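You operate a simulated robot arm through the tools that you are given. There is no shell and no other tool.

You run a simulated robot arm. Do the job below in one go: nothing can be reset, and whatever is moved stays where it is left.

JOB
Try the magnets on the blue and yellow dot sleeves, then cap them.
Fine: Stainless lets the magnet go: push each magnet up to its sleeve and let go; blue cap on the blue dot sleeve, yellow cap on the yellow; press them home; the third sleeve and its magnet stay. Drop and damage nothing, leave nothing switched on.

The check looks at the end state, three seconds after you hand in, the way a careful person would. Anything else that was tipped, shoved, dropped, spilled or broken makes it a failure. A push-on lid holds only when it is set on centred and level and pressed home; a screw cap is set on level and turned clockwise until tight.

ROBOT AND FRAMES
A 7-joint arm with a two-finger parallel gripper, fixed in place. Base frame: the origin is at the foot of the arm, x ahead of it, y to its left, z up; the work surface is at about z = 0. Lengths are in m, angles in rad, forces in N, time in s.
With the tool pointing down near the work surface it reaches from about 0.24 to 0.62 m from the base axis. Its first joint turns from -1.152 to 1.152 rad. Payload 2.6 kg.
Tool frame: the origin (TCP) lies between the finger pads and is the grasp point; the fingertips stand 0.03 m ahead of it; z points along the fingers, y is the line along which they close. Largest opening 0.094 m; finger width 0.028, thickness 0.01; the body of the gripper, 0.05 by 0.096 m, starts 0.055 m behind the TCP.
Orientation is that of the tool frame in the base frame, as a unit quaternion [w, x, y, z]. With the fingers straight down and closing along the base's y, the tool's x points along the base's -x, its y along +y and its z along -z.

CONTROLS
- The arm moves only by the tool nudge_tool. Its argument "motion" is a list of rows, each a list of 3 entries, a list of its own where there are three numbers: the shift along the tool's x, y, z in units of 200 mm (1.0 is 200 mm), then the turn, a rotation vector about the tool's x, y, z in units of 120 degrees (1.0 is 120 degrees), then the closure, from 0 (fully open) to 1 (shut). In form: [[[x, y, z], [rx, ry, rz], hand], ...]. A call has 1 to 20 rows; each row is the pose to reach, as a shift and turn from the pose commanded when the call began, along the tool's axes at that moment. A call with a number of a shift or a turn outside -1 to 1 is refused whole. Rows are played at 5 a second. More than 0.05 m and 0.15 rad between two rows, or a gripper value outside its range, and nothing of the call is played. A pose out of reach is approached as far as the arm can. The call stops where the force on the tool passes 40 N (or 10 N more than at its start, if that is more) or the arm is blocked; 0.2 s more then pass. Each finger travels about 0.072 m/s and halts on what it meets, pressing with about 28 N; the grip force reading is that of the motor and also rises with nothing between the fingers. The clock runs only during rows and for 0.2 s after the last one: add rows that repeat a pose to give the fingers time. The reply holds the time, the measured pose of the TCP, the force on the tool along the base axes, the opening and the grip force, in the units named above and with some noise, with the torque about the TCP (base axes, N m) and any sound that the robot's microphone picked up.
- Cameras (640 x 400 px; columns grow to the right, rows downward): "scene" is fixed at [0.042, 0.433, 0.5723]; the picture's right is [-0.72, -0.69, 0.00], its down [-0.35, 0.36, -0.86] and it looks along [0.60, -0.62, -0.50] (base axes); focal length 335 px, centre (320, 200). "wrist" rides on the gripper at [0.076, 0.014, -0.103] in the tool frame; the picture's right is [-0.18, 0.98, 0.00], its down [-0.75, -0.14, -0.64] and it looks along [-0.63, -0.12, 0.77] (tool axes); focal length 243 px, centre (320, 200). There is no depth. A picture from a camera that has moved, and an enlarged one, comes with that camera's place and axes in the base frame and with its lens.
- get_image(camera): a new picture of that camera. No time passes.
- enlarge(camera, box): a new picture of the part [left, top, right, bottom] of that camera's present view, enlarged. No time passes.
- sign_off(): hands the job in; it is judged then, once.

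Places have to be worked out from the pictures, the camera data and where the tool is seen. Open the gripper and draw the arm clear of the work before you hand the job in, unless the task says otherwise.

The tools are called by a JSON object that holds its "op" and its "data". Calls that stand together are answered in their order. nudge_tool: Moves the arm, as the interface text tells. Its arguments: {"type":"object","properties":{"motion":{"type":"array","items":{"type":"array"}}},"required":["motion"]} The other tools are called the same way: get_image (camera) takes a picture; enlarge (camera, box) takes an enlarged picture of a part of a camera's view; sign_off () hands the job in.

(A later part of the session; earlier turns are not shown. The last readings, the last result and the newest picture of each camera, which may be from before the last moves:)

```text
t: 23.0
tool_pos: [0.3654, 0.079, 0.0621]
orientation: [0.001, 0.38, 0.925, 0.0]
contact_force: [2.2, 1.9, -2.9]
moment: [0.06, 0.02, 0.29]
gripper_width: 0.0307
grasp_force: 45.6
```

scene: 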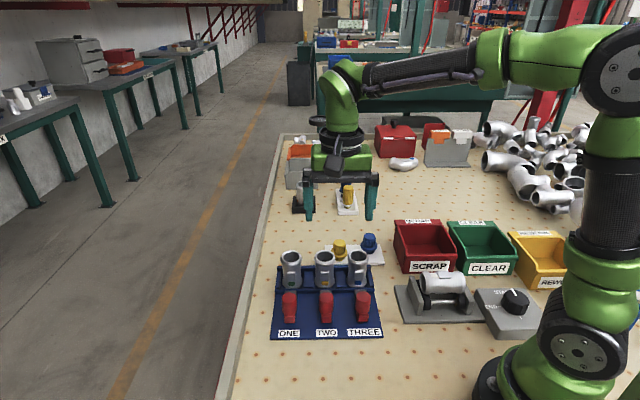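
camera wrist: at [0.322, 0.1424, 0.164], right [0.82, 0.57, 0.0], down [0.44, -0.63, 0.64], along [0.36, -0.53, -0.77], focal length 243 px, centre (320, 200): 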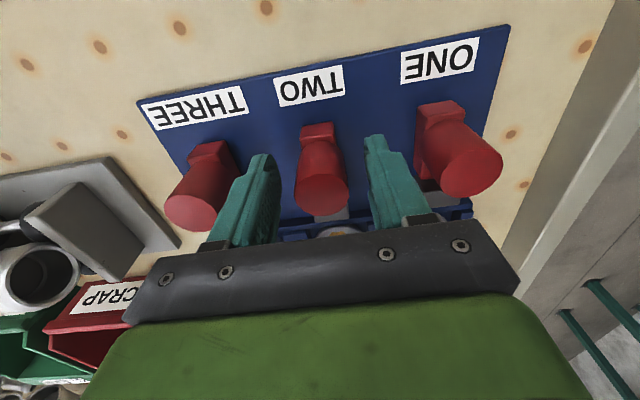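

Balanced grip, small loads. I push this magnet 30 mm toward the yellow-dot sleeve.

{"op": "nudge_tool", "data": {"motion": [[[-0.0125, 0, 0], [0, 0, 0], 0.71], [[-0.025, 0, 0], [0, 0, 0], 0.71], [[-0.0375, 0, 0], [0, 0, 0], 0.71], [[-0.05, 0, 0], [0, 0, 0], 0.71], [[-0.0625, 0, 0], [0, 0, 0], 0.71], [[-0.075, 0, 0], [0, 0, 0], 0.71], [[-0.0875, 0, 0], [0, 0, 0], 0.71], [[-0.1, 0, 0], [0, 0, 0], 0.71], [[-0.1125, 0, 0], [0, 0, 0], 0.71], [[-0.125, 0, 0], [0, 0, 0], 0.71], [[-0.1375, 0, 0], [0, 0, 0], 0.71], [[-0.15, 0, 0], [0, 0, 0], 0.71]]}}

{"op": "get_image", "data": {"camera": "wrist"}}

```text
t: 25.6
tool_pos: [0.3881, 0.0574, 0.0623]
orientation: [0.0, 0.381, 0.925, -0.001]
contact_force: [-6.3, -5.2, -7.5]
moment: [0.27, -0.1, -0.13]
gripper_width: 0.0294
grasp_force: 45.2
```

```text
taken
camera wrist: at [0.3439, 0.121, 0.1644], right [0.82, 0.57, 0.0], down [0.44, -0.63, 0.64], along [0.36, -0.53, -0.77], focal length 243 px, centre (320, 200)
```

wrist: 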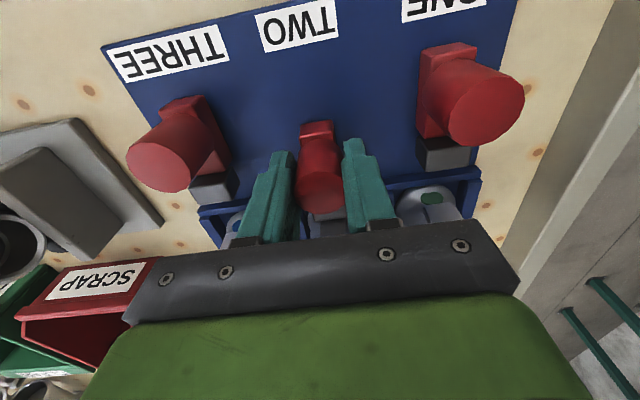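

Sliding freely with the magnet in hand. I continue in 1 mm steps to find the contact.

{"op": "nudge_tool", "data": {"motion": [[[-0.005, 0, 0], [0, 0, 0], 0.71], [[-0.01, 0, 0], [0, 0, 0], 0.71], [[-0.015, 0, 0], [0, 0, 0], 0.71]]}}

{"op": "enlarge", "data": {"camera": "wrist", "box": [260, 160, 400, 240]}}

```text
t: 26.4
tool_pos: [0.3888, 0.0561, 0.0618]
orientation: [-0.001, 0.38, 0.925, 0.0]
contact_force: [-8.8, -4.4, -7.7]
moment: [0.22, -0.41, -0.1]
gripper_width: 0.0294
grasp_force: 44.9
```

```text
4.57 times, centred on (330, 200) of wrist
camera zoom: at [0.3462, 0.1188, 0.1644], right [0.82, 0.57, 0.0], down [0.44, -0.63, 0.64], along [0.36, -0.53, -0.77], focal length 1109 px, centre (274, 200)
```

zoom: 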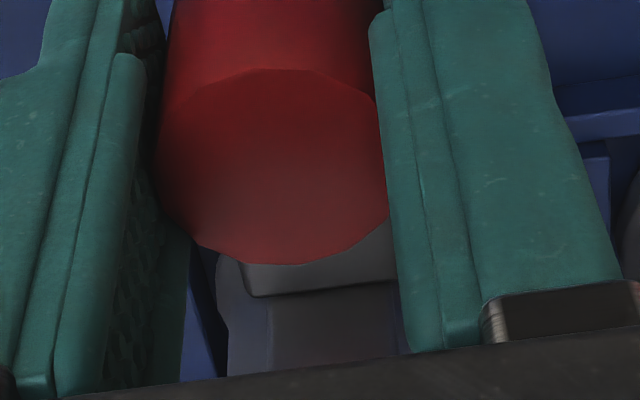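

33 mm of travel and just the beginning of push-back. One to two more millimetres should confirm contact.

{"op": "nudge_tool", "data": {"motion": [[[-0.005, 0, 0], [0, 0, 0], 0.71], [[-0.0075, 0, 0], [0, 0, 0], 0.71]]}}

{"op": "enlarge", "data": {"camera": "wrist", "box": [260, 160, 400, 240]}}

```text
t: 27.0
tool_pos: [0.3897, 0.0551, 0.0612]
orientation: [-0.002, 0.381, 0.925, 0.0]
contact_force: [-13.8, -3.4, -7.2]
moment: [0.1, -0.36, -0.08]
gripper_width: 0.0293
grasp_force: 45.0
```

```text
4.57 times, centred on (330, 200) of wrist
camera zoom: at [0.3468, 0.1183, 0.1645], right [0.82, 0.57, 0.0], down [0.44, -0.63, 0.64], along [0.36, -0.53, -0.77], focal length 1109 px, centre (274, 200)
```

zoom: 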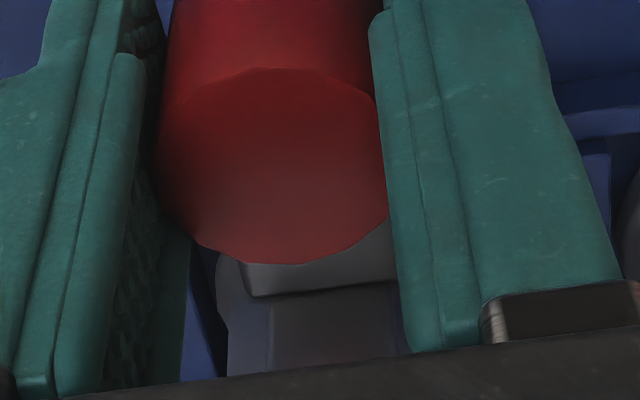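

Push-back is now about −7 N and the hand advanced only 0.8 of 1.5 mm. One last millimetre to confirm it is seated against the sleeve.

{"op": "nudge_tool", "data": {"motion": [[[-0.003, 0, 0], [0, 0, 0], 0.71], [[-0.005, 0, 0], [0, 0, 0], 0.71]]}}

{"op": "enlarge", "data": {"camera": "wrist", "box": [260, 160, 400, 240]}}

```text
t: 27.6
tool_pos: [0.3907, 0.0554, 0.061]
orientation: [-0.003, 0.382, 0.924, -0.001]
contact_force: [-26.3, -3.8, 7.3]
moment: [0.26, -0.47, -0.15]
gripper_width: 0.0294
grasp_force: 45.1
```

```text
4.57 times, centred on (330, 200) of wrist
camera zoom: at [0.3474, 0.1182, 0.1647], right [0.82, 0.57, 0.0], down [0.44, -0.63, 0.64], along [0.36, -0.53, -0.77], focal length 1109 px, centre (274, 200)
```

zoom: 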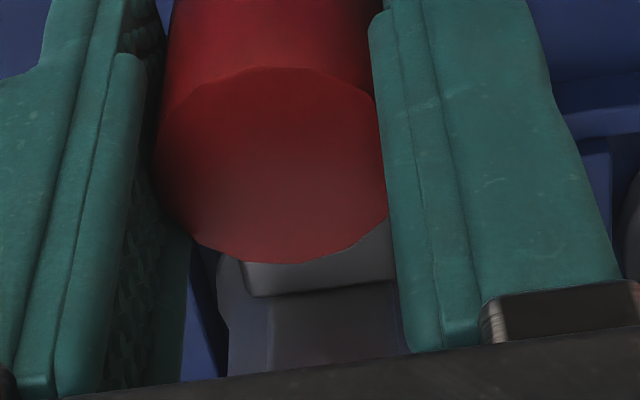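

Push-back is now about −16 N: the pole is against the sleeve. I let go by opening the fingers.

{"op": "nudge_tool", "data": {"motion": [[[0, 0, 0], [0, 0, 0], 0.6], [[0, 0, 0], [0, 0, 0], 0.45], [[0, 0, 0], [0, 0, 0], 0.43], [[0, 0, 0], [0, 0, 0], 0.43]]}}

{"op": "enlarge", "data": {"camera": "scene", "box": [270, 240, 390, 330]}}

{"op": "get_image", "data": {"camera": "wrist"}}

```text
t: 28.6
tool_pos: [0.3922, 0.0559, 0.0629]
orientation: [0.0, 0.38, 0.925, -0.001]
contact_force: [0.2, 1.0, -0.1]
moment: [0.02, 0.03, -0.01]
gripper_width: 0.0535
grasp_force: 0.1
```

```text
4.44 times, centred on (330, 285) of scene
camera zoom: at [0.042, 0.433, 0.5723], right [-0.72, -0.69, 0.0], down [-0.35, 0.36, -0.86], along [0.6, -0.62, -0.5], focal length 1491 px, centre (276, -178)
```

zoom: 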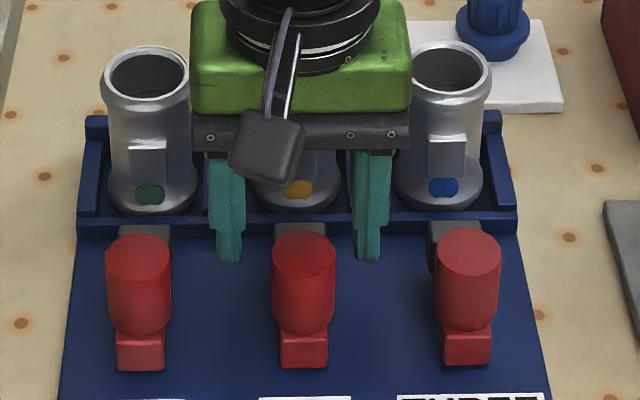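

```text
taken
camera wrist: at [0.3488, 0.118, 0.1649], right [0.82, 0.57, 0.0], down [0.44, -0.63, 0.64], along [0.37, -0.53, -0.77], focal length 243 px, centre (320, 200)
```

wrist: 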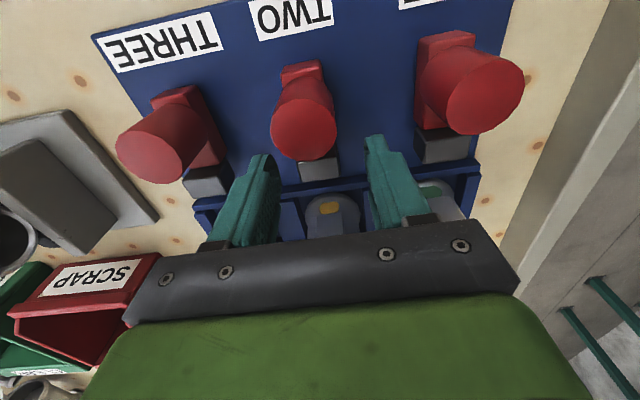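

Both magnets sprang back, so both sleeves are stainless. Now I raise well clear and go over to the caps behind the sleeves, above the yellow one (about p = 0.386, s = 0.277).

{"op": "nudge_tool", "data": {"motion": [[[0, 0, -0.2], [0, 0, 0], 0.43], [[0, 0, -0.4], [0, 0, 0], 0.43], [[0, 0, -0.6], [0, 0, 0], 0.43], [[-0.2, -0.05, -0.6], [0, 0, 0], 0.43], [[-0.4, -0.1, -0.6], [0, 0, 0], 0.43], [[-0.6, -0.15, -0.6], [0, 0, 0], 0.43], [[-0.735, -0.2, -0.6], [0, 0, 0], 0.43], [[-0.735, -0.2, -0.6], [0, 0, 0], 0.43]]}}

{"op": "get_image", "data": {"camera": "wrist"}}

{"op": "get_image", "data": {"camera": "scene"}}

```text
t: 30.4
tool_pos: [0.4696, -0.0776, 0.183]
orientation: [0.0, 0.381, 0.925, 0.0]
contact_force: [0.6, 0.2, -0.1]
moment: [-0.01, 0.02, 0.0]
gripper_width: 0.0534
grasp_force: 0.1
```

```text
taken
camera wrist: at [0.4262, -0.0156, 0.2858], right [0.82, 0.57, 0.0], down [0.44, -0.63, 0.64], along [0.36, -0.53, -0.77], focal length 243 px, centre (320, 200)
```

wrist: 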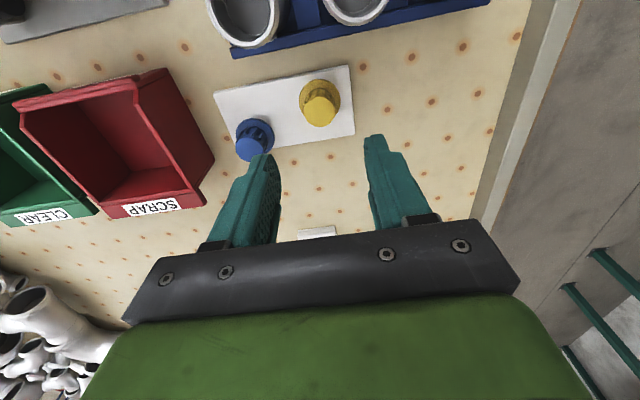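

```text
taken
```

scene: 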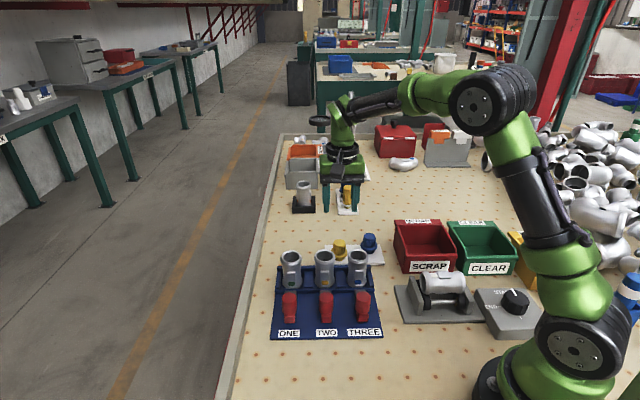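

I enlarge the wrist view of the two caps for a precise fix.

{"op": "enlarge", "data": {"camera": "wrist", "box": [200, 50, 380, 170]}}

{"op": "enlarge", "data": {"camera": "scene", "box": [320, 225, 390, 270]}}

```text
3.33 times, centred on (290, 110) of wrist
camera zoom: at [0.4262, -0.0156, 0.2858], right [0.82, 0.57, 0.0], down [0.44, -0.63, 0.64], along [0.36, -0.53, -0.77], focal length 809 px, centre (420, 500)
```

zoom: 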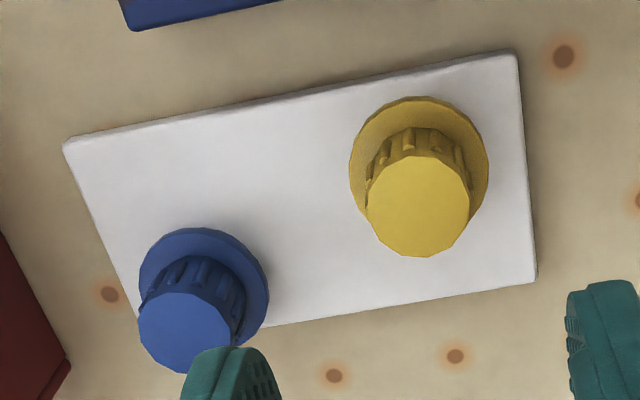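

```text
8.89 times, centred on (355, 248) of scene
camera zoom: at [0.042, 0.433, 0.5723], right [-0.72, -0.69, 0.0], down [-0.35, 0.36, -0.86], along [0.6, -0.62, -0.5], focal length 2981 px, centre (9, -222)
```

zoom: 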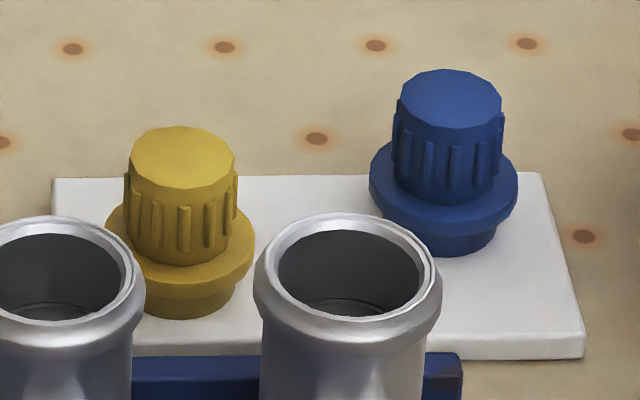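

Comparing wrist views at different heights, the cap knob tops are at about z = 0.056 (the scene view's pitch is slightly off), yellow at about p = 0.395, s = 0.275. I shift to it and descend to just above the knob.

{"op": "nudge_tool", "data": {"motion": [[[-0.031, -0.0085, 0.1], [0, 0, 0], 0.43], [[-0.031, -0.0085, 0.3], [0, 0, 0], 0.43], [[-0.031, -0.0085, 0.43], [0, 0, 0], 0.43], [[-0.031, -0.0085, 0.43], [0, 0, 0], 0.43]]}}

{"op": "get_image", "data": {"camera": "wrist"}}

{"op": "enlarge", "data": {"camera": "scene", "box": [290, 190, 390, 270]}}

```text
t: 31.4
tool_pos: [0.4711, -0.0832, 0.0936]
orientation: [0.0, 0.381, 0.925, 0.0]
contact_force: [0.3, -0.3, 0.5]
moment: [-0.04, 0.0, 0.02]
gripper_width: 0.0536
grasp_force: 0.1
```

```text
taken
camera wrist: at [0.428, -0.02, 0.1969], right [0.82, 0.57, 0.0], down [0.44, -0.63, 0.64], along [0.36, -0.53, -0.77], focal length 243 px, centre (320, 200)
```

wrist: 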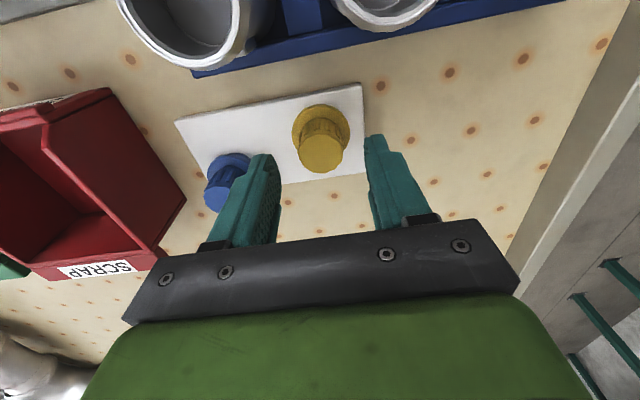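

```text
5.00 times, centred on (340, 230) of scene
camera zoom: at [0.042, 0.433, 0.5723], right [-0.72, -0.69, 0.0], down [-0.35, 0.36, -0.86], along [0.6, -0.62, -0.5], focal length 1677 px, centre (220, 50)
```

zoom: 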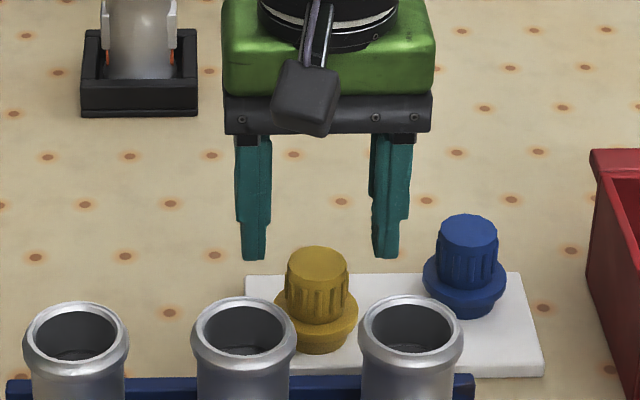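

Centred sideways; I shift 3 mm forward and lower so the fingertips come just above the flange (expected flange top about z 0.032).

{"op": "nudge_tool", "data": {"motion": [[[-0.015, 0.001, 0.05], [0, 0, 0], 0.43], [[-0.015, 0.001, 0.1], [0, 0, 0], 0.43], [[-0.015, 0.001, 0.13], [0, 0, 0], 0.43], [[-0.015, 0.001, 0.13], [0, 0, 0], 0.43]]}}

{"op": "get_image", "data": {"camera": "wrist"}}

{"op": "enlarge", "data": {"camera": "scene", "box": [310, 210, 380, 270]}}

```text
t: 32.4
tool_pos: [0.4746, -0.0844, 0.0687]
orientation: [0.0, 0.381, 0.925, 0.0]
contact_force: [0.0, -1.1, 0.6]
moment: [-0.02, 0.02, 0.0]
gripper_width: 0.0535
grasp_force: 0.0
```

```text
taken
camera wrist: at [0.4305, -0.0213, 0.1724], right [0.82, 0.57, 0.0], down [0.44, -0.63, 0.64], along [0.36, -0.53, -0.77], focal length 243 px, centre (320, 200)
```

wrist: 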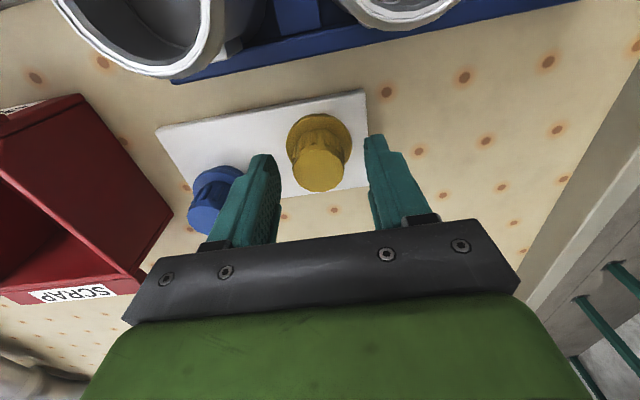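

```text
6.67 times, centred on (345, 240) of scene
camera zoom: at [0.042, 0.433, 0.5723], right [-0.72, -0.69, 0.0], down [-0.35, 0.36, -0.86], along [0.6, -0.62, -0.5], focal length 2236 px, centre (153, -67)
```

zoom: 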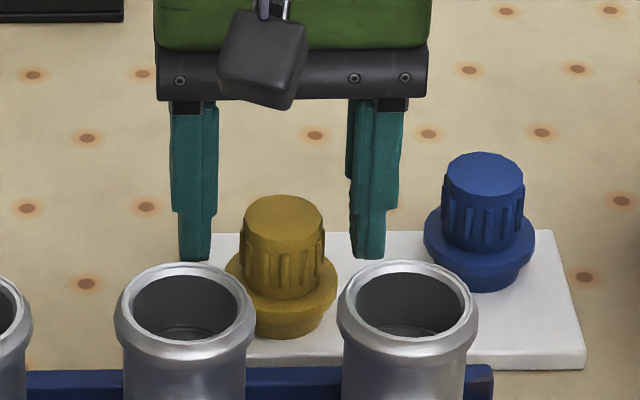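

Tips are about 7 mm above the flange and the cap is centred to within a millimetre. I lower 6 mm more, checking for contact.

{"op": "nudge_tool", "data": {"motion": [[[0, 0, 0.015], [0, 0, 0], 0.43], [[0, 0, 0.028], [0, 0, 0], 0.43], [[0, 0, 0.028], [0, 0, 0], 0.43]]}}

{"op": "enlarge", "data": {"camera": "scene", "box": [315, 225, 375, 270]}}

{"op": "enlarge", "data": {"camera": "wrist", "box": [220, 80, 420, 240]}}

```text
t: 33.2
tool_pos: [0.473, -0.0845, 0.0649]
orientation: [0.0, 0.381, 0.925, 0.001]
contact_force: [-0.2, -1.5, 0.1]
moment: [-0.03, 0.02, 0.0]
gripper_width: 0.0534
grasp_force: 0.1
```

```text
8.89 times, centred on (345, 248) of scene
camera zoom: at [0.042, 0.433, 0.5723], right [-0.72, -0.69, 0.0], down [-0.35, 0.36, -0.86], along [0.6, -0.62, -0.5], focal length 2981 px, centre (98, -222)
```

zoom: 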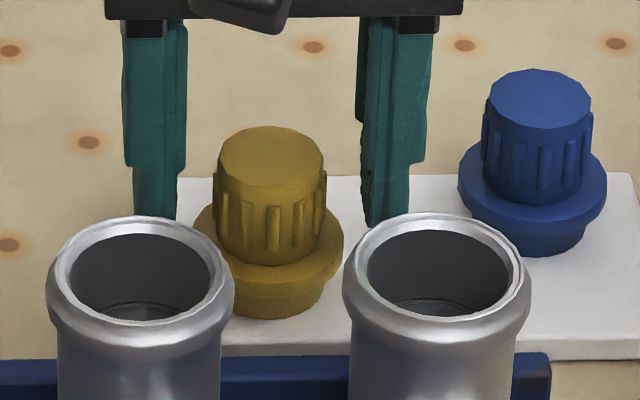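

```text
2.50 times, centred on (320, 160) of wrist
camera zoom: at [0.43, -0.0217, 0.1665], right [0.82, 0.57, 0.0], down [0.44, -0.63, 0.64], along [0.36, -0.53, -0.77], focal length 606 px, centre (320, 300)
```

zoom: 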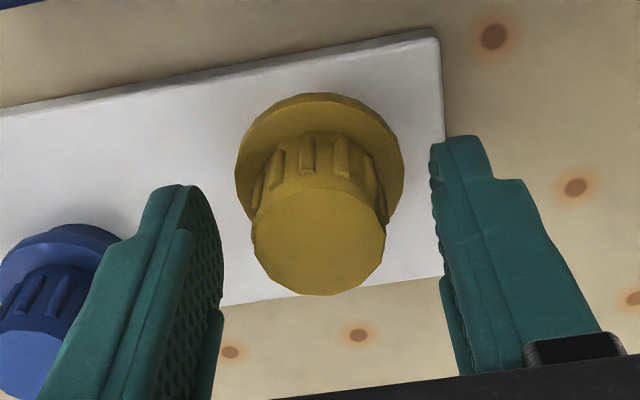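

Fingertips are about 1 mm above the flange. I close on the knob gently.

{"op": "nudge_tool", "data": {"motion": [[[0, 0, 0], [0, 0, 0], 0.55], [[0, 0, 0], [0, 0, 0], 0.64], [[0, 0, 0], [0, 0, 0], 0.71], [[0, 0, 0], [0, 0, 0], 0.71]]}}

{"op": "enlarge", "data": {"camera": "wrist", "box": [220, 80, 420, 240]}}

{"op": "enlarge", "data": {"camera": "scene", "box": [315, 225, 375, 270]}}

```text
t: 34.2
tool_pos: [0.4743, -0.0848, 0.0642]
orientation: [0.001, 0.38, 0.925, 0.0]
contact_force: [-0.2, 0.7, -0.3]
moment: [0.01, -0.01, 0.0]
gripper_width: 0.0282
grasp_force: 28.0
```

```text
2.50 times, centred on (320, 160) of wrist
camera zoom: at [0.43, -0.0217, 0.1666], right [0.82, 0.57, 0.0], down [0.44, -0.63, 0.64], along [0.36, -0.53, -0.77], focal length 606 px, centre (320, 300)
```

zoom: 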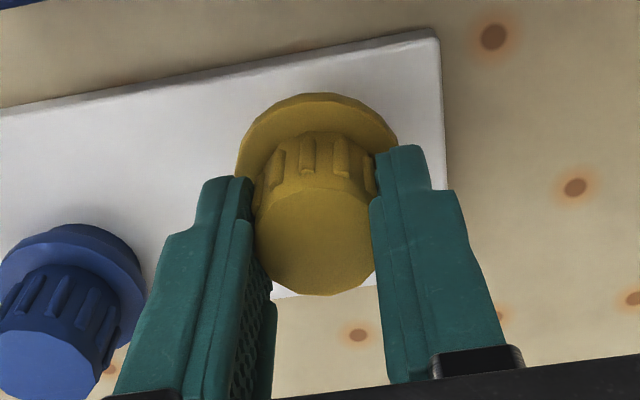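

```text
8.89 times, centred on (345, 248) of scene
camera zoom: at [0.042, 0.433, 0.5723], right [-0.72, -0.69, 0.0], down [-0.35, 0.36, -0.86], along [0.6, -0.62, -0.5], focal length 2981 px, centre (98, -222)
```

zoom: 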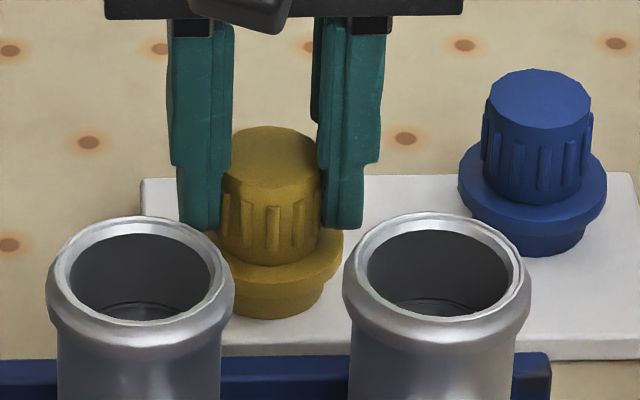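

Held at 28 mm with 28 N. I command a bit more closure for a secure grip, then lift straight up a little to check it comes along.

{"op": "nudge_tool", "data": {"motion": [[[0, 0, 0], [0, 0, 0], 0.85], [[0, 0, 0], [0, 0, 0], 0.9], [[0, 0, -0.03], [0, 0, 0], 0.9], [[0, 0, -0.08], [0, 0, 0], 0.9], [[0, 0, -0.15], [0, 0, 0], 0.9], [[0, 0, -0.15], [0, 0, 0], 0.9]]}}

{"op": "get_image", "data": {"camera": "wrist"}}

{"op": "enlarge", "data": {"camera": "scene", "box": [300, 200, 390, 270]}}

```text
t: 35.6
tool_pos: [0.4737, -0.0842, 0.093]
orientation: [-0.001, 0.381, 0.925, 0.0]
contact_force: [0.3, -0.2, -0.5]
moment: [0.04, 0.0, 0.0]
gripper_width: 0.0284
grasp_force: 28.2
```

```text
taken
camera wrist: at [0.4299, -0.0212, 0.1967], right [0.82, 0.57, 0.0], down [0.44, -0.63, 0.64], along [0.36, -0.53, -0.77], focal length 243 px, centre (320, 200)
```

wrist: 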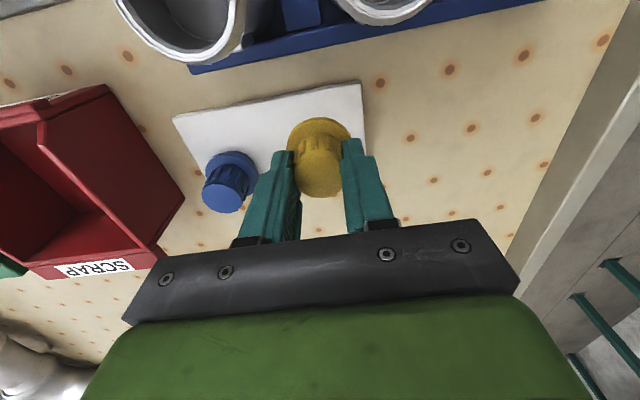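

```text
5.71 times, centred on (345, 235) of scene
camera zoom: at [0.042, 0.433, 0.5723], right [-0.72, -0.69, 0.0], down [-0.35, 0.36, -0.86], along [0.6, -0.62, -0.5], focal length 1917 px, centre (177, 0)
```

zoom: 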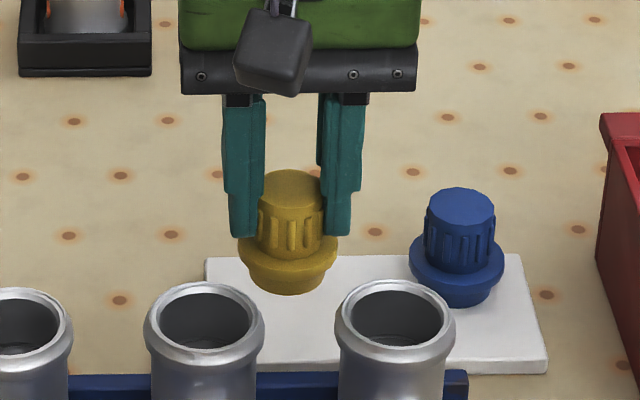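

The cap lifted cleanly and hangs level. I raise to about z 0.19 and carry it over the yellow-dot sleeve (TWO), estimated near p = 0.307, s = 0.315.

{"op": "nudge_tool", "data": {"motion": [[[0, 0, -0.16], [0, 0, 0], 0.9], [[0, 0, -0.32], [0, 0, 0], 0.9], [[0, 0, -0.48], [0, 0, 0], 0.9], [[0.14, 0.06, -0.48], [0, 0, 0], 0.9], [[0.28, 0.12, -0.48], [0, 0, 0], 0.9], [[0.435, 0.195, -0.48], [0, 0, 0], 0.9], [[0.435, 0.195, -0.48], [0, 0, 0], 0.9]]}}

{"op": "get_image", "data": {"camera": "wrist"}}

{"op": "enlarge", "data": {"camera": "wrist", "box": [240, 60, 420, 210]}}

{"op": "enlarge", "data": {"camera": "scene", "box": [270, 170, 390, 280]}}

```text
t: 37.2
tool_pos: [0.4367, 0.005, 0.1929]
orientation: [0.0, 0.381, 0.924, 0.0]
contact_force: [-0.1, 0.4, -0.6]
moment: [0.0, 0.03, 0.0]
gripper_width: 0.0281
grasp_force: 27.8
```

```text
taken
camera wrist: at [0.3936, 0.0679, 0.2935], right [0.82, 0.57, 0.0], down [0.44, -0.63, 0.64], along [0.36, -0.53, -0.77], focal length 243 px, centre (320, 200)
```

wrist: 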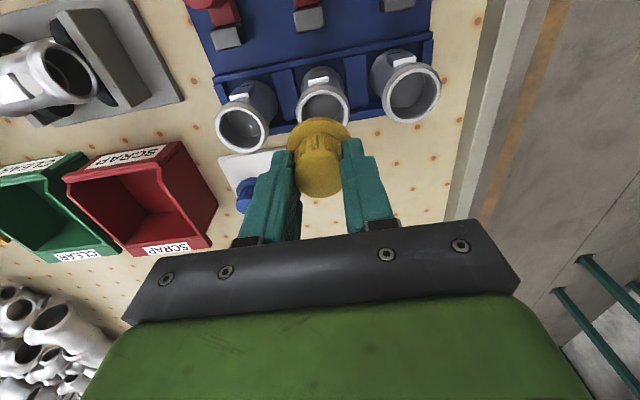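

```text
2.67 times, centred on (330, 135) of wrist
camera zoom: at [0.3936, 0.0679, 0.2935], right [0.82, 0.57, 0.0], down [0.44, -0.63, 0.64], along [0.36, -0.53, -0.77], focal length 647 px, centre (293, 373)
```

zoom: 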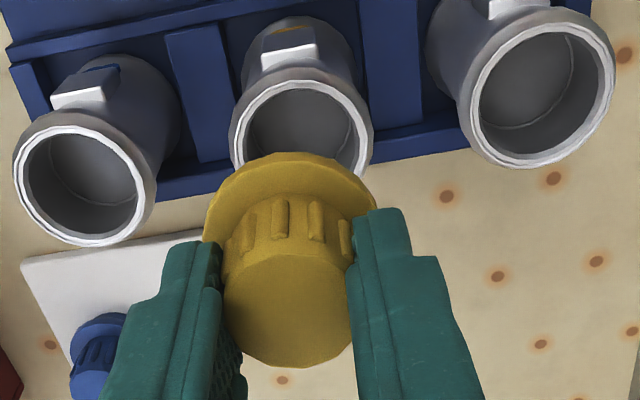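

```text
3.64 times, centred on (330, 225) of scene
camera zoom: at [0.042, 0.433, 0.5723], right [-0.72, -0.69, 0.0], down [-0.35, 0.36, -0.86], along [0.6, -0.62, -0.5], focal length 1220 px, centre (284, 109)
```

zoom: 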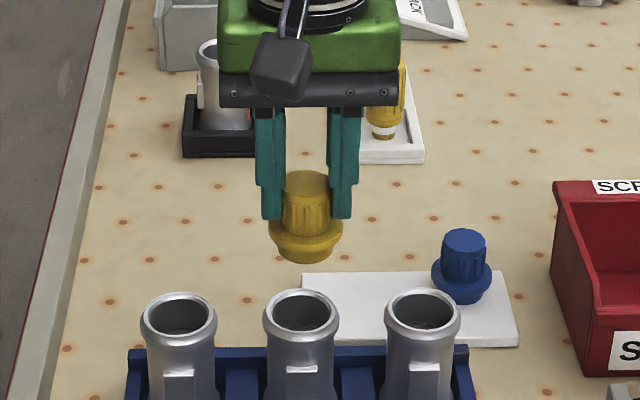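

Cap axis sits at about +2 mm in tool x and −0.7 mm in y, while the sleeve TWO rim centre appears about 3–5 mm further in p and 2.5 mm in s. I correct that and lower to just above the rim for a close check.

{"op": "nudge_tool", "data": {"motion": [[[-0.025, 0.016, 0.05], [0, 0, 0], 0.9], [[-0.025, 0.016, 0.12], [0, 0, 0], 0.9], [[-0.025, 0.016, 0.19], [0, 0, 0], 0.9], [[-0.025, 0.016, 0.19], [0, 0, 0], 0.9]]}}

{"op": "enlarge", "data": {"camera": "wrist", "box": [220, 50, 420, 210]}}

{"op": "enlarge", "data": {"camera": "scene", "box": [280, 200, 370, 280]}}

```text
t: 38.2
tool_pos: [0.4438, 0.0024, 0.1504]
orientation: [-0.001, 0.379, 0.925, 0.0]
contact_force: [0.1, 0.0, 0.2]
moment: [0.0, 0.04, 0.02]
gripper_width: 0.0282
grasp_force: 28.2
```

```text
2.50 times, centred on (320, 130) of wrist
camera zoom: at [0.4004, 0.0654, 0.2535], right [0.82, 0.57, 0.0], down [0.44, -0.63, 0.64], along [0.36, -0.53, -0.77], focal length 606 px, centre (320, 375)
```

zoom: 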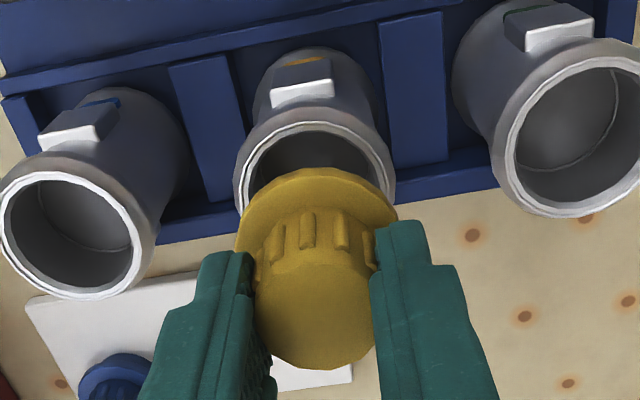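

```text
5.00 times, centred on (325, 240) of scene
camera zoom: at [0.042, 0.433, 0.5723], right [-0.72, -0.69, 0.0], down [-0.35, 0.36, -0.86], along [0.6, -0.62, -0.5], focal length 1677 px, centre (295, 0)
```

zoom: 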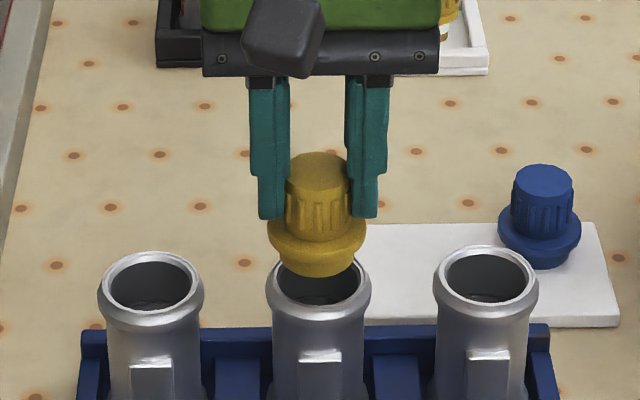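

Cross-calibrating both cameras, I now put the TWO rim at p≈0.309, s≈0.315, z≈0.083. I shift 2.5 mm back in p and come down another 8 mm for a closer look.

{"op": "nudge_tool", "data": {"motion": [[[0.0125, 0, 0.02], [0, 0, 0], 0.9], [[0.0125, 0, 0.04], [0, 0, 0], 0.9], [[0.0125, 0, 0.04], [0, 0, 0], 0.9]]}}

{"op": "enlarge", "data": {"camera": "wrist", "box": [250, 80, 390, 180]}}

{"op": "enlarge", "data": {"camera": "scene", "box": [295, 220, 355, 275]}}

```text
t: 39.0
tool_pos: [0.441, 0.0053, 0.1437]
orientation: [0.0, 0.38, 0.925, 0.001]
contact_force: [0.4, 0.2, -0.4]
moment: [0.01, 0.01, 0.01]
gripper_width: 0.0283
grasp_force: 28.4
```

```text
4.00 times, centred on (320, 130) of wrist
camera zoom: at [0.3988, 0.068, 0.2454], right [0.82, 0.57, 0.0], down [0.44, -0.63, 0.64], along [0.36, -0.53, -0.77], focal length 970 px, centre (320, 480)
```

zoom: 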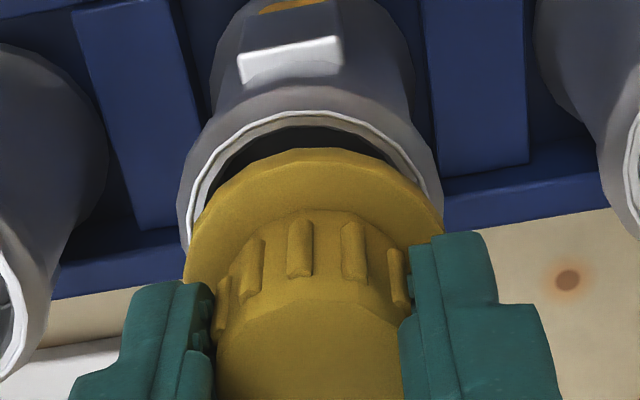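

```text
7.27 times, centred on (325, 248) of scene
camera zoom: at [0.042, 0.433, 0.5723], right [-0.72, -0.69, 0.0], down [-0.35, 0.36, -0.86], along [0.6, -0.62, -0.5], focal length 2439 px, centre (284, -146)
```

zoom: 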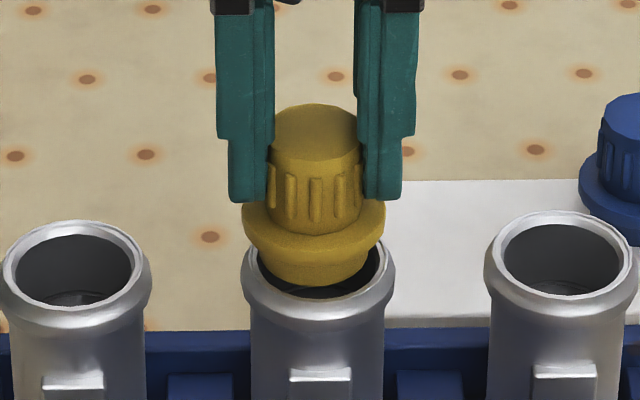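

Comparing the plug's lower edge with the rim in both views, the cap looks about 2 mm short in p and 1 mm too far in s. I correct those and go down 3 mm more, then look again.

{"op": "nudge_tool", "data": {"motion": [[[-0.01, -0.005, 0.005], [0, 0, 0], 0.9], [[-0.01, -0.005, 0.015], [0, 0, 0], 0.9], [[-0.01, -0.005, 0.015], [0, 0, 0], 0.9]]}}

{"op": "enlarge", "data": {"camera": "wrist", "box": [270, 90, 370, 160]}}

{"op": "enlarge", "data": {"camera": "scene", "box": [300, 230, 350, 275]}}

```text
t: 39.8
tool_pos: [0.4439, 0.0022, 0.1419]
orientation: [0.001, 0.381, 0.925, 0.001]
contact_force: [-2.3, 1.3, 9.9]
moment: [-0.01, -0.07, -0.04]
gripper_width: 0.0282
grasp_force: 28.1
```

```text
5.71 times, centred on (320, 125) of wrist
camera zoom: at [0.4004, 0.065, 0.2445], right [0.82, 0.57, 0.0], down [0.43, -0.63, 0.64], along [0.37, -0.53, -0.77], focal length 1386 px, centre (320, 629)
```

zoom: 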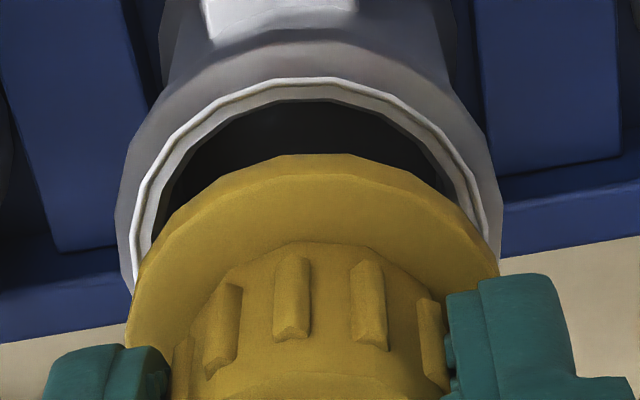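

```text
8.89 times, centred on (325, 252) of scene
camera zoom: at [0.0419, 0.433, 0.5723], right [-0.72, -0.69, 0.0], down [-0.35, 0.36, -0.86], along [0.6, -0.62, -0.5], focal length 2981 px, centre (276, -267)
```

zoom: 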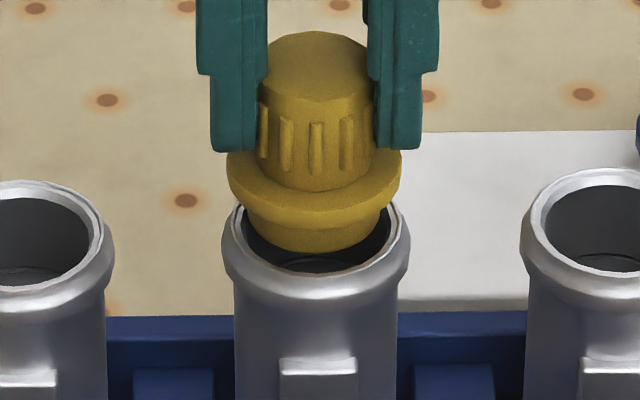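

Contact at about 10 N with the plug resting on the far (+p) edge; the dark gap on the near side shows the cap is too far in +p. I lift 3 mm and shift 3 mm back, then look again.

{"op": "nudge_tool", "data": {"motion": [[[0, 0, -0.015], [0, 0, 0], 0.9], [[0.015, 0, -0.015], [0, 0, 0], 0.9], [[0.015, 0, -0.015], [0, 0, 0], 0.9]]}}

{"op": "enlarge", "data": {"camera": "wrist", "box": [250, 90, 390, 190]}}

{"op": "enlarge", "data": {"camera": "scene", "box": [300, 230, 350, 275]}}

```text
t: 40.6
tool_pos: [0.4423, 0.0048, 0.1447]
orientation: [0.0, 0.38, 0.925, -0.001]
contact_force: [0.2, -0.3, 0.4]
moment: [-0.01, 0.03, -0.02]
gripper_width: 0.028
grasp_force: 28.6
```

```text
4.00 times, centred on (320, 140) of wrist
camera zoom: at [0.3988, 0.0674, 0.2473], right [0.82, 0.57, 0.0], down [0.44, -0.63, 0.64], along [0.36, -0.53, -0.77], focal length 970 px, centre (320, 440)
```

zoom: 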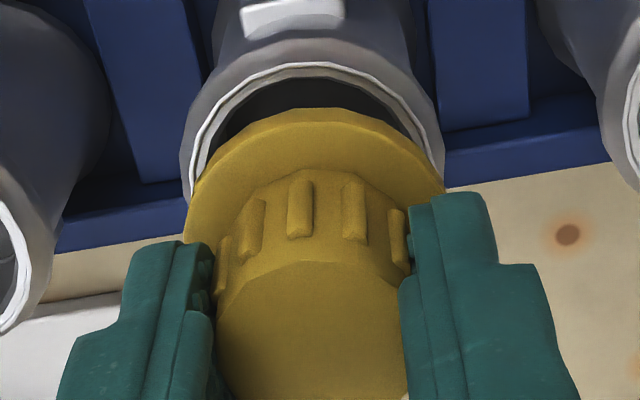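

```text
8.89 times, centred on (325, 252) of scene
camera zoom: at [0.042, 0.433, 0.5723], right [-0.72, -0.69, 0.0], down [-0.35, 0.36, -0.86], along [0.6, -0.62, -0.5], focal length 2981 px, centre (276, -267)
```

zoom: 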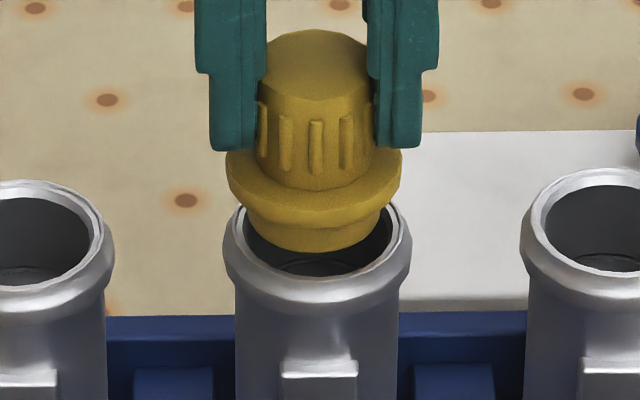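

The force is gone. I now lower in 1 mm steps and watch for contact.

{"op": "nudge_tool", "data": {"motion": [[[0, 0, 0.005], [0, 0, 0], 0.9], [[0, 0, 0.01], [0, 0, 0], 0.9], [[0, 0, 0.01], [0, 0, 0], 0.9]]}}

{"op": "enlarge", "data": {"camera": "scene", "box": [300, 230, 350, 275]}}

```text
t: 41.4
tool_pos: [0.4422, 0.0041, 0.1426]
orientation: [0.0, 0.381, 0.925, 0.0]
contact_force: [0.5, -0.2, 0.4]
moment: [0.01, -0.02, 0.0]
gripper_width: 0.0284
grasp_force: 28.2
```

```text
8.89 times, centred on (325, 252) of scene
camera zoom: at [0.042, 0.433, 0.5723], right [-0.72, -0.69, 0.0], down [-0.35, 0.36, -0.86], along [0.6, -0.62, -0.5], focal length 2981 px, centre (276, -267)
```

zoom: 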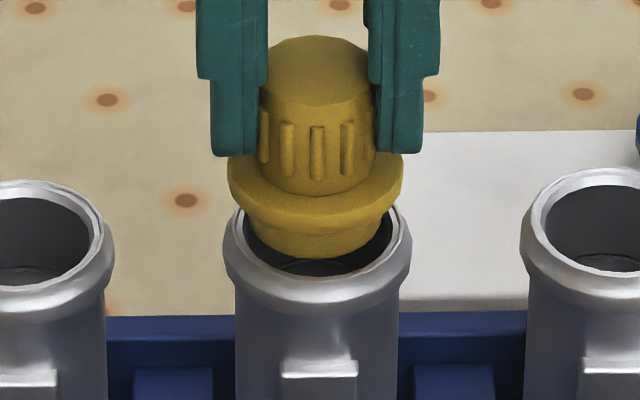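

No contact yet at z≈0.1425. Lowering 1 mm more per step.

{"op": "nudge_tool", "data": {"motion": [[[0, 0, 0.005], [0, 0, 0], 0.9], [[0, 0, 0.005], [0, 0, 0], 0.9]]}}

{"op": "enlarge", "data": {"camera": "wrist", "box": [250, 90, 390, 190]}}

```text
t: 42.0
tool_pos: [0.4415, 0.0058, 0.1411]
orientation: [0.001, 0.38, 0.925, 0.0]
contact_force: [-1.6, -0.2, -0.4]
moment: [-0.06, 0.02, 0.01]
gripper_width: 0.0282
grasp_force: 28.0
```

```text
4.00 times, centred on (320, 140) of wrist
camera zoom: at [0.3985, 0.0671, 0.2442], right [0.82, 0.57, 0.0], down [0.44, -0.63, 0.64], along [0.36, -0.53, -0.77], focal length 970 px, centre (320, 440)
```

zoom: 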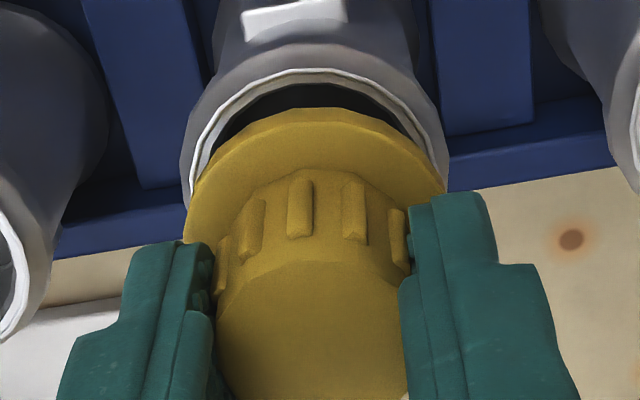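

Now at about z 0.141 with no vertical load — already lower than the previous contact. I go another 1 mm.

{"op": "nudge_tool", "data": {"motion": [[[0, 0, 0.005], [0, 0, 0], 0.9], [[0, 0, 0.005], [0, 0, 0], 0.9]]}}

{"op": "enlarge", "data": {"camera": "scene", "box": [300, 230, 350, 275]}}

```text
t: 42.6
tool_pos: [0.4414, 0.0052, 0.1407]
orientation: [0.0, 0.38, 0.925, 0.0]
contact_force: [0.7, 0.4, -0.4]
moment: [0.0, -0.01, 0.0]
gripper_width: 0.0281
grasp_force: 27.8
```

```text
8.89 times, centred on (325, 252) of scene
camera zoom: at [0.042, 0.433, 0.5723], right [-0.72, -0.69, 0.0], down [-0.35, 0.36, -0.86], along [0.6, -0.62, -0.5], focal length 2981 px, centre (276, -267)
```

zoom: 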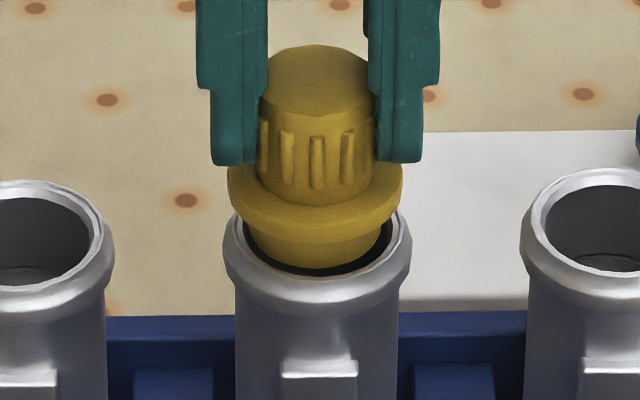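

The plug's edge now lies within the bore outline and still no load. Continuing down 2 mm.

{"op": "nudge_tool", "data": {"motion": [[[0, 0, 0.005], [0, 0, 0], 0.9], [[0, 0, 0.01], [0, 0, 0], 0.9], [[0, 0, 0.01], [0, 0, 0], 0.9]]}}

{"op": "enlarge", "data": {"camera": "scene", "box": [300, 230, 350, 275]}}

{"op": "enlarge", "data": {"camera": "wrist", "box": [250, 90, 390, 190]}}

```text
t: 43.4
tool_pos: [0.4406, 0.0052, 0.1375]
orientation: [0.0, 0.381, 0.925, 0.0]
contact_force: [-1.1, 0.3, -0.3]
moment: [0.0, 0.02, -0.02]
gripper_width: 0.0284
grasp_force: 27.8
```

```text
8.89 times, centred on (325, 252) of scene
camera zoom: at [0.042, 0.433, 0.5723], right [-0.72, -0.69, 0.0], down [-0.35, 0.36, -0.86], along [0.6, -0.62, -0.5], focal length 2981 px, centre (276, -267)
```

zoom: 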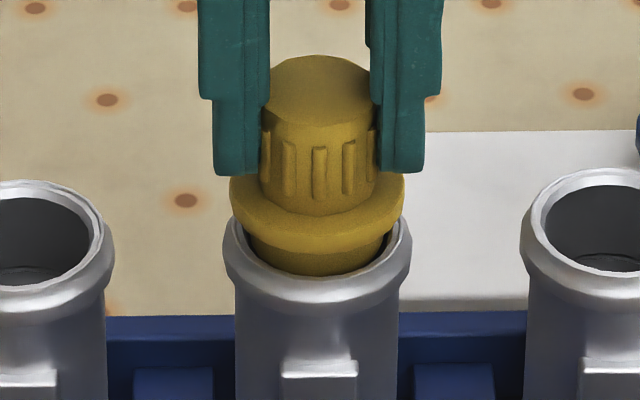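

```text
4.00 times, centred on (320, 140) of wrist
camera zoom: at [0.3975, 0.0675, 0.2404], right [0.82, 0.57, 0.0], down [0.44, -0.63, 0.64], along [0.36, -0.53, -0.77], focal length 970 px, centre (320, 440)
```

zoom: 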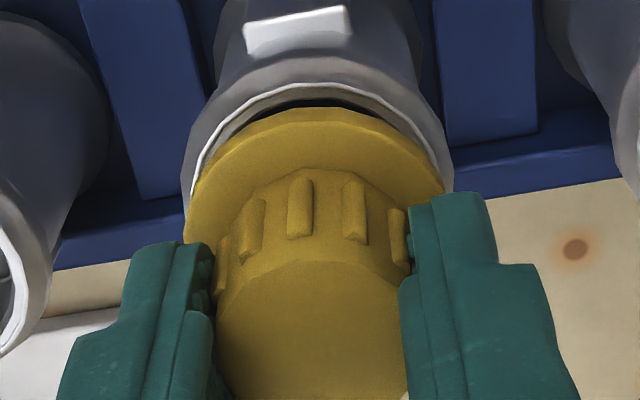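

Going in cleanly with no force. I continue down in small steps.

{"op": "nudge_tool", "data": {"motion": [[[0, 0, 0.005], [0, 0, 0], 0.9], [[0, 0, 0.01], [0, 0, 0], 0.9], [[0, 0, 0.015], [0, 0, 0], 0.9], [[0, 0, 0.015], [0, 0, 0], 0.9]]}}

{"op": "enlarge", "data": {"camera": "scene", "box": [300, 230, 350, 275]}}

{"op": "enlarge", "data": {"camera": "wrist", "box": [250, 90, 390, 190]}}

```text
t: 44.4
tool_pos: [0.4409, 0.0052, 0.1341]
orientation: [-0.001, 0.379, 0.925, 0.0]
contact_force: [-0.3, 0.2, -0.2]
moment: [0.01, 0.01, -0.01]
gripper_width: 0.0283
grasp_force: 28.4
```

```text
8.89 times, centred on (325, 252) of scene
camera zoom: at [0.042, 0.433, 0.5723], right [-0.72, -0.69, 0.0], down [-0.35, 0.36, -0.86], along [0.6, -0.62, -0.5], focal length 2981 px, centre (276, -267)
```

zoom: 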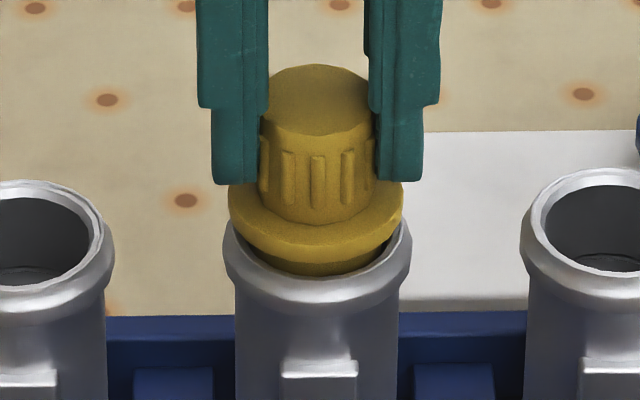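

```text
4.00 times, centred on (320, 140) of wrist
camera zoom: at [0.3976, 0.068, 0.2378], right [0.82, 0.57, 0.0], down [0.44, -0.63, 0.64], along [0.36, -0.53, -0.77], focal length 970 px, centre (320, 440)
```

zoom: 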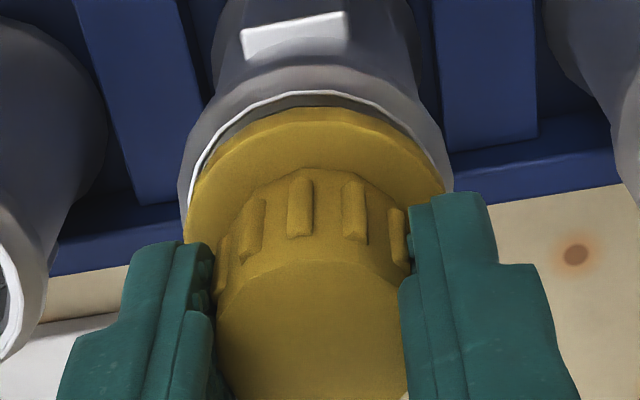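

The plug is clearly inside the bore now, still unloaded. I continue downward until resistance appears.

{"op": "nudge_tool", "data": {"motion": [[[0, 0, 0.005], [0, 0, 0], 0.9], [[0, 0, 0.01], [0, 0, 0], 0.9], [[0, 0, 0.015], [0, 0, 0], 0.9], [[0, 0, 0.015], [0, 0, 0], 0.9]]}}

{"op": "enlarge", "data": {"camera": "scene", "box": [300, 230, 350, 275]}}

{"op": "enlarge", "data": {"camera": "wrist", "box": [250, 90, 390, 190]}}

```text
t: 45.4
tool_pos: [0.4404, 0.0046, 0.1328]
orientation: [0.001, 0.38, 0.925, -0.001]
contact_force: [-1.0, 0.5, -0.8]
moment: [0.06, 0.04, 0.02]
gripper_width: 0.0282
grasp_force: 27.3
```

```text
8.89 times, centred on (325, 252) of scene
camera zoom: at [0.042, 0.433, 0.5723], right [-0.72, -0.69, 0.0], down [-0.35, 0.36, -0.86], along [0.6, -0.62, -0.5], focal length 2981 px, centre (276, -267)
```

zoom: 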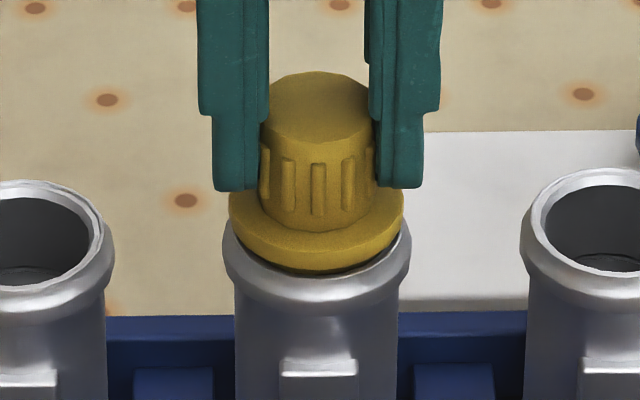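

```text
4.00 times, centred on (320, 140) of wrist
camera zoom: at [0.3979, 0.0674, 0.2353], right [0.82, 0.57, 0.0], down [0.44, -0.63, 0.64], along [0.36, -0.53, -0.77], focal length 970 px, centre (320, 440)
```

zoom: 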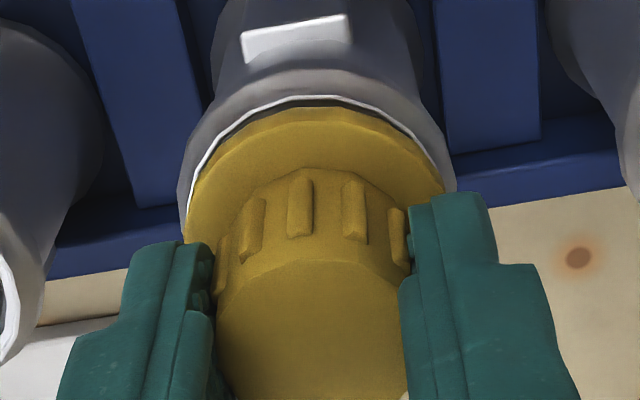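

The flange is only a few millimetres above the rim, centred. I keep going in 1 mm steps.

{"op": "nudge_tool", "data": {"motion": [[[0, 0, 0.005], [0, 0, 0], 0.9], [[0, 0, 0.01], [0, 0, 0], 0.9], [[0, 0, 0.015], [0, 0, 0], 0.9], [[0, 0, 0.015], [0, 0, 0], 0.9]]}}

{"op": "enlarge", "data": {"camera": "scene", "box": [300, 230, 350, 275]}}

{"op": "enlarge", "data": {"camera": "wrist", "box": [250, 90, 390, 190]}}

```text
t: 46.4
tool_pos: [0.4418, 0.0045, 0.1296]
orientation: [0.0, 0.381, 0.925, 0.001]
contact_force: [-2.7, 2.1, 7.5]
moment: [0.13, 0.25, 0.01]
gripper_width: 0.0281
grasp_force: 28.1
```

```text
8.89 times, centred on (325, 252) of scene
camera zoom: at [0.0419, 0.433, 0.5723], right [-0.72, -0.69, 0.0], down [-0.35, 0.36, -0.86], along [0.6, -0.62, -0.5], focal length 2981 px, centre (276, -267)
```

zoom: 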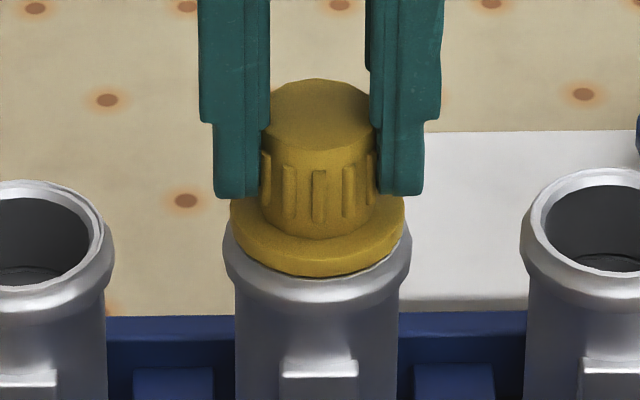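

```text
4.00 times, centred on (320, 140) of wrist
camera zoom: at [0.3975, 0.0672, 0.2331], right [0.82, 0.57, 0.0], down [0.44, -0.63, 0.64], along [0.37, -0.53, -0.77], focal length 970 px, centre (320, 440)
```

zoom: 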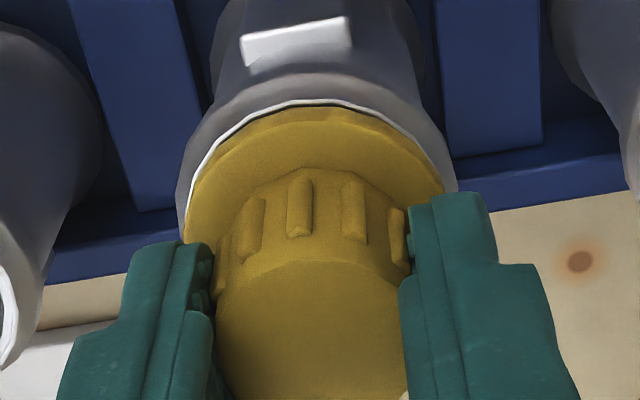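

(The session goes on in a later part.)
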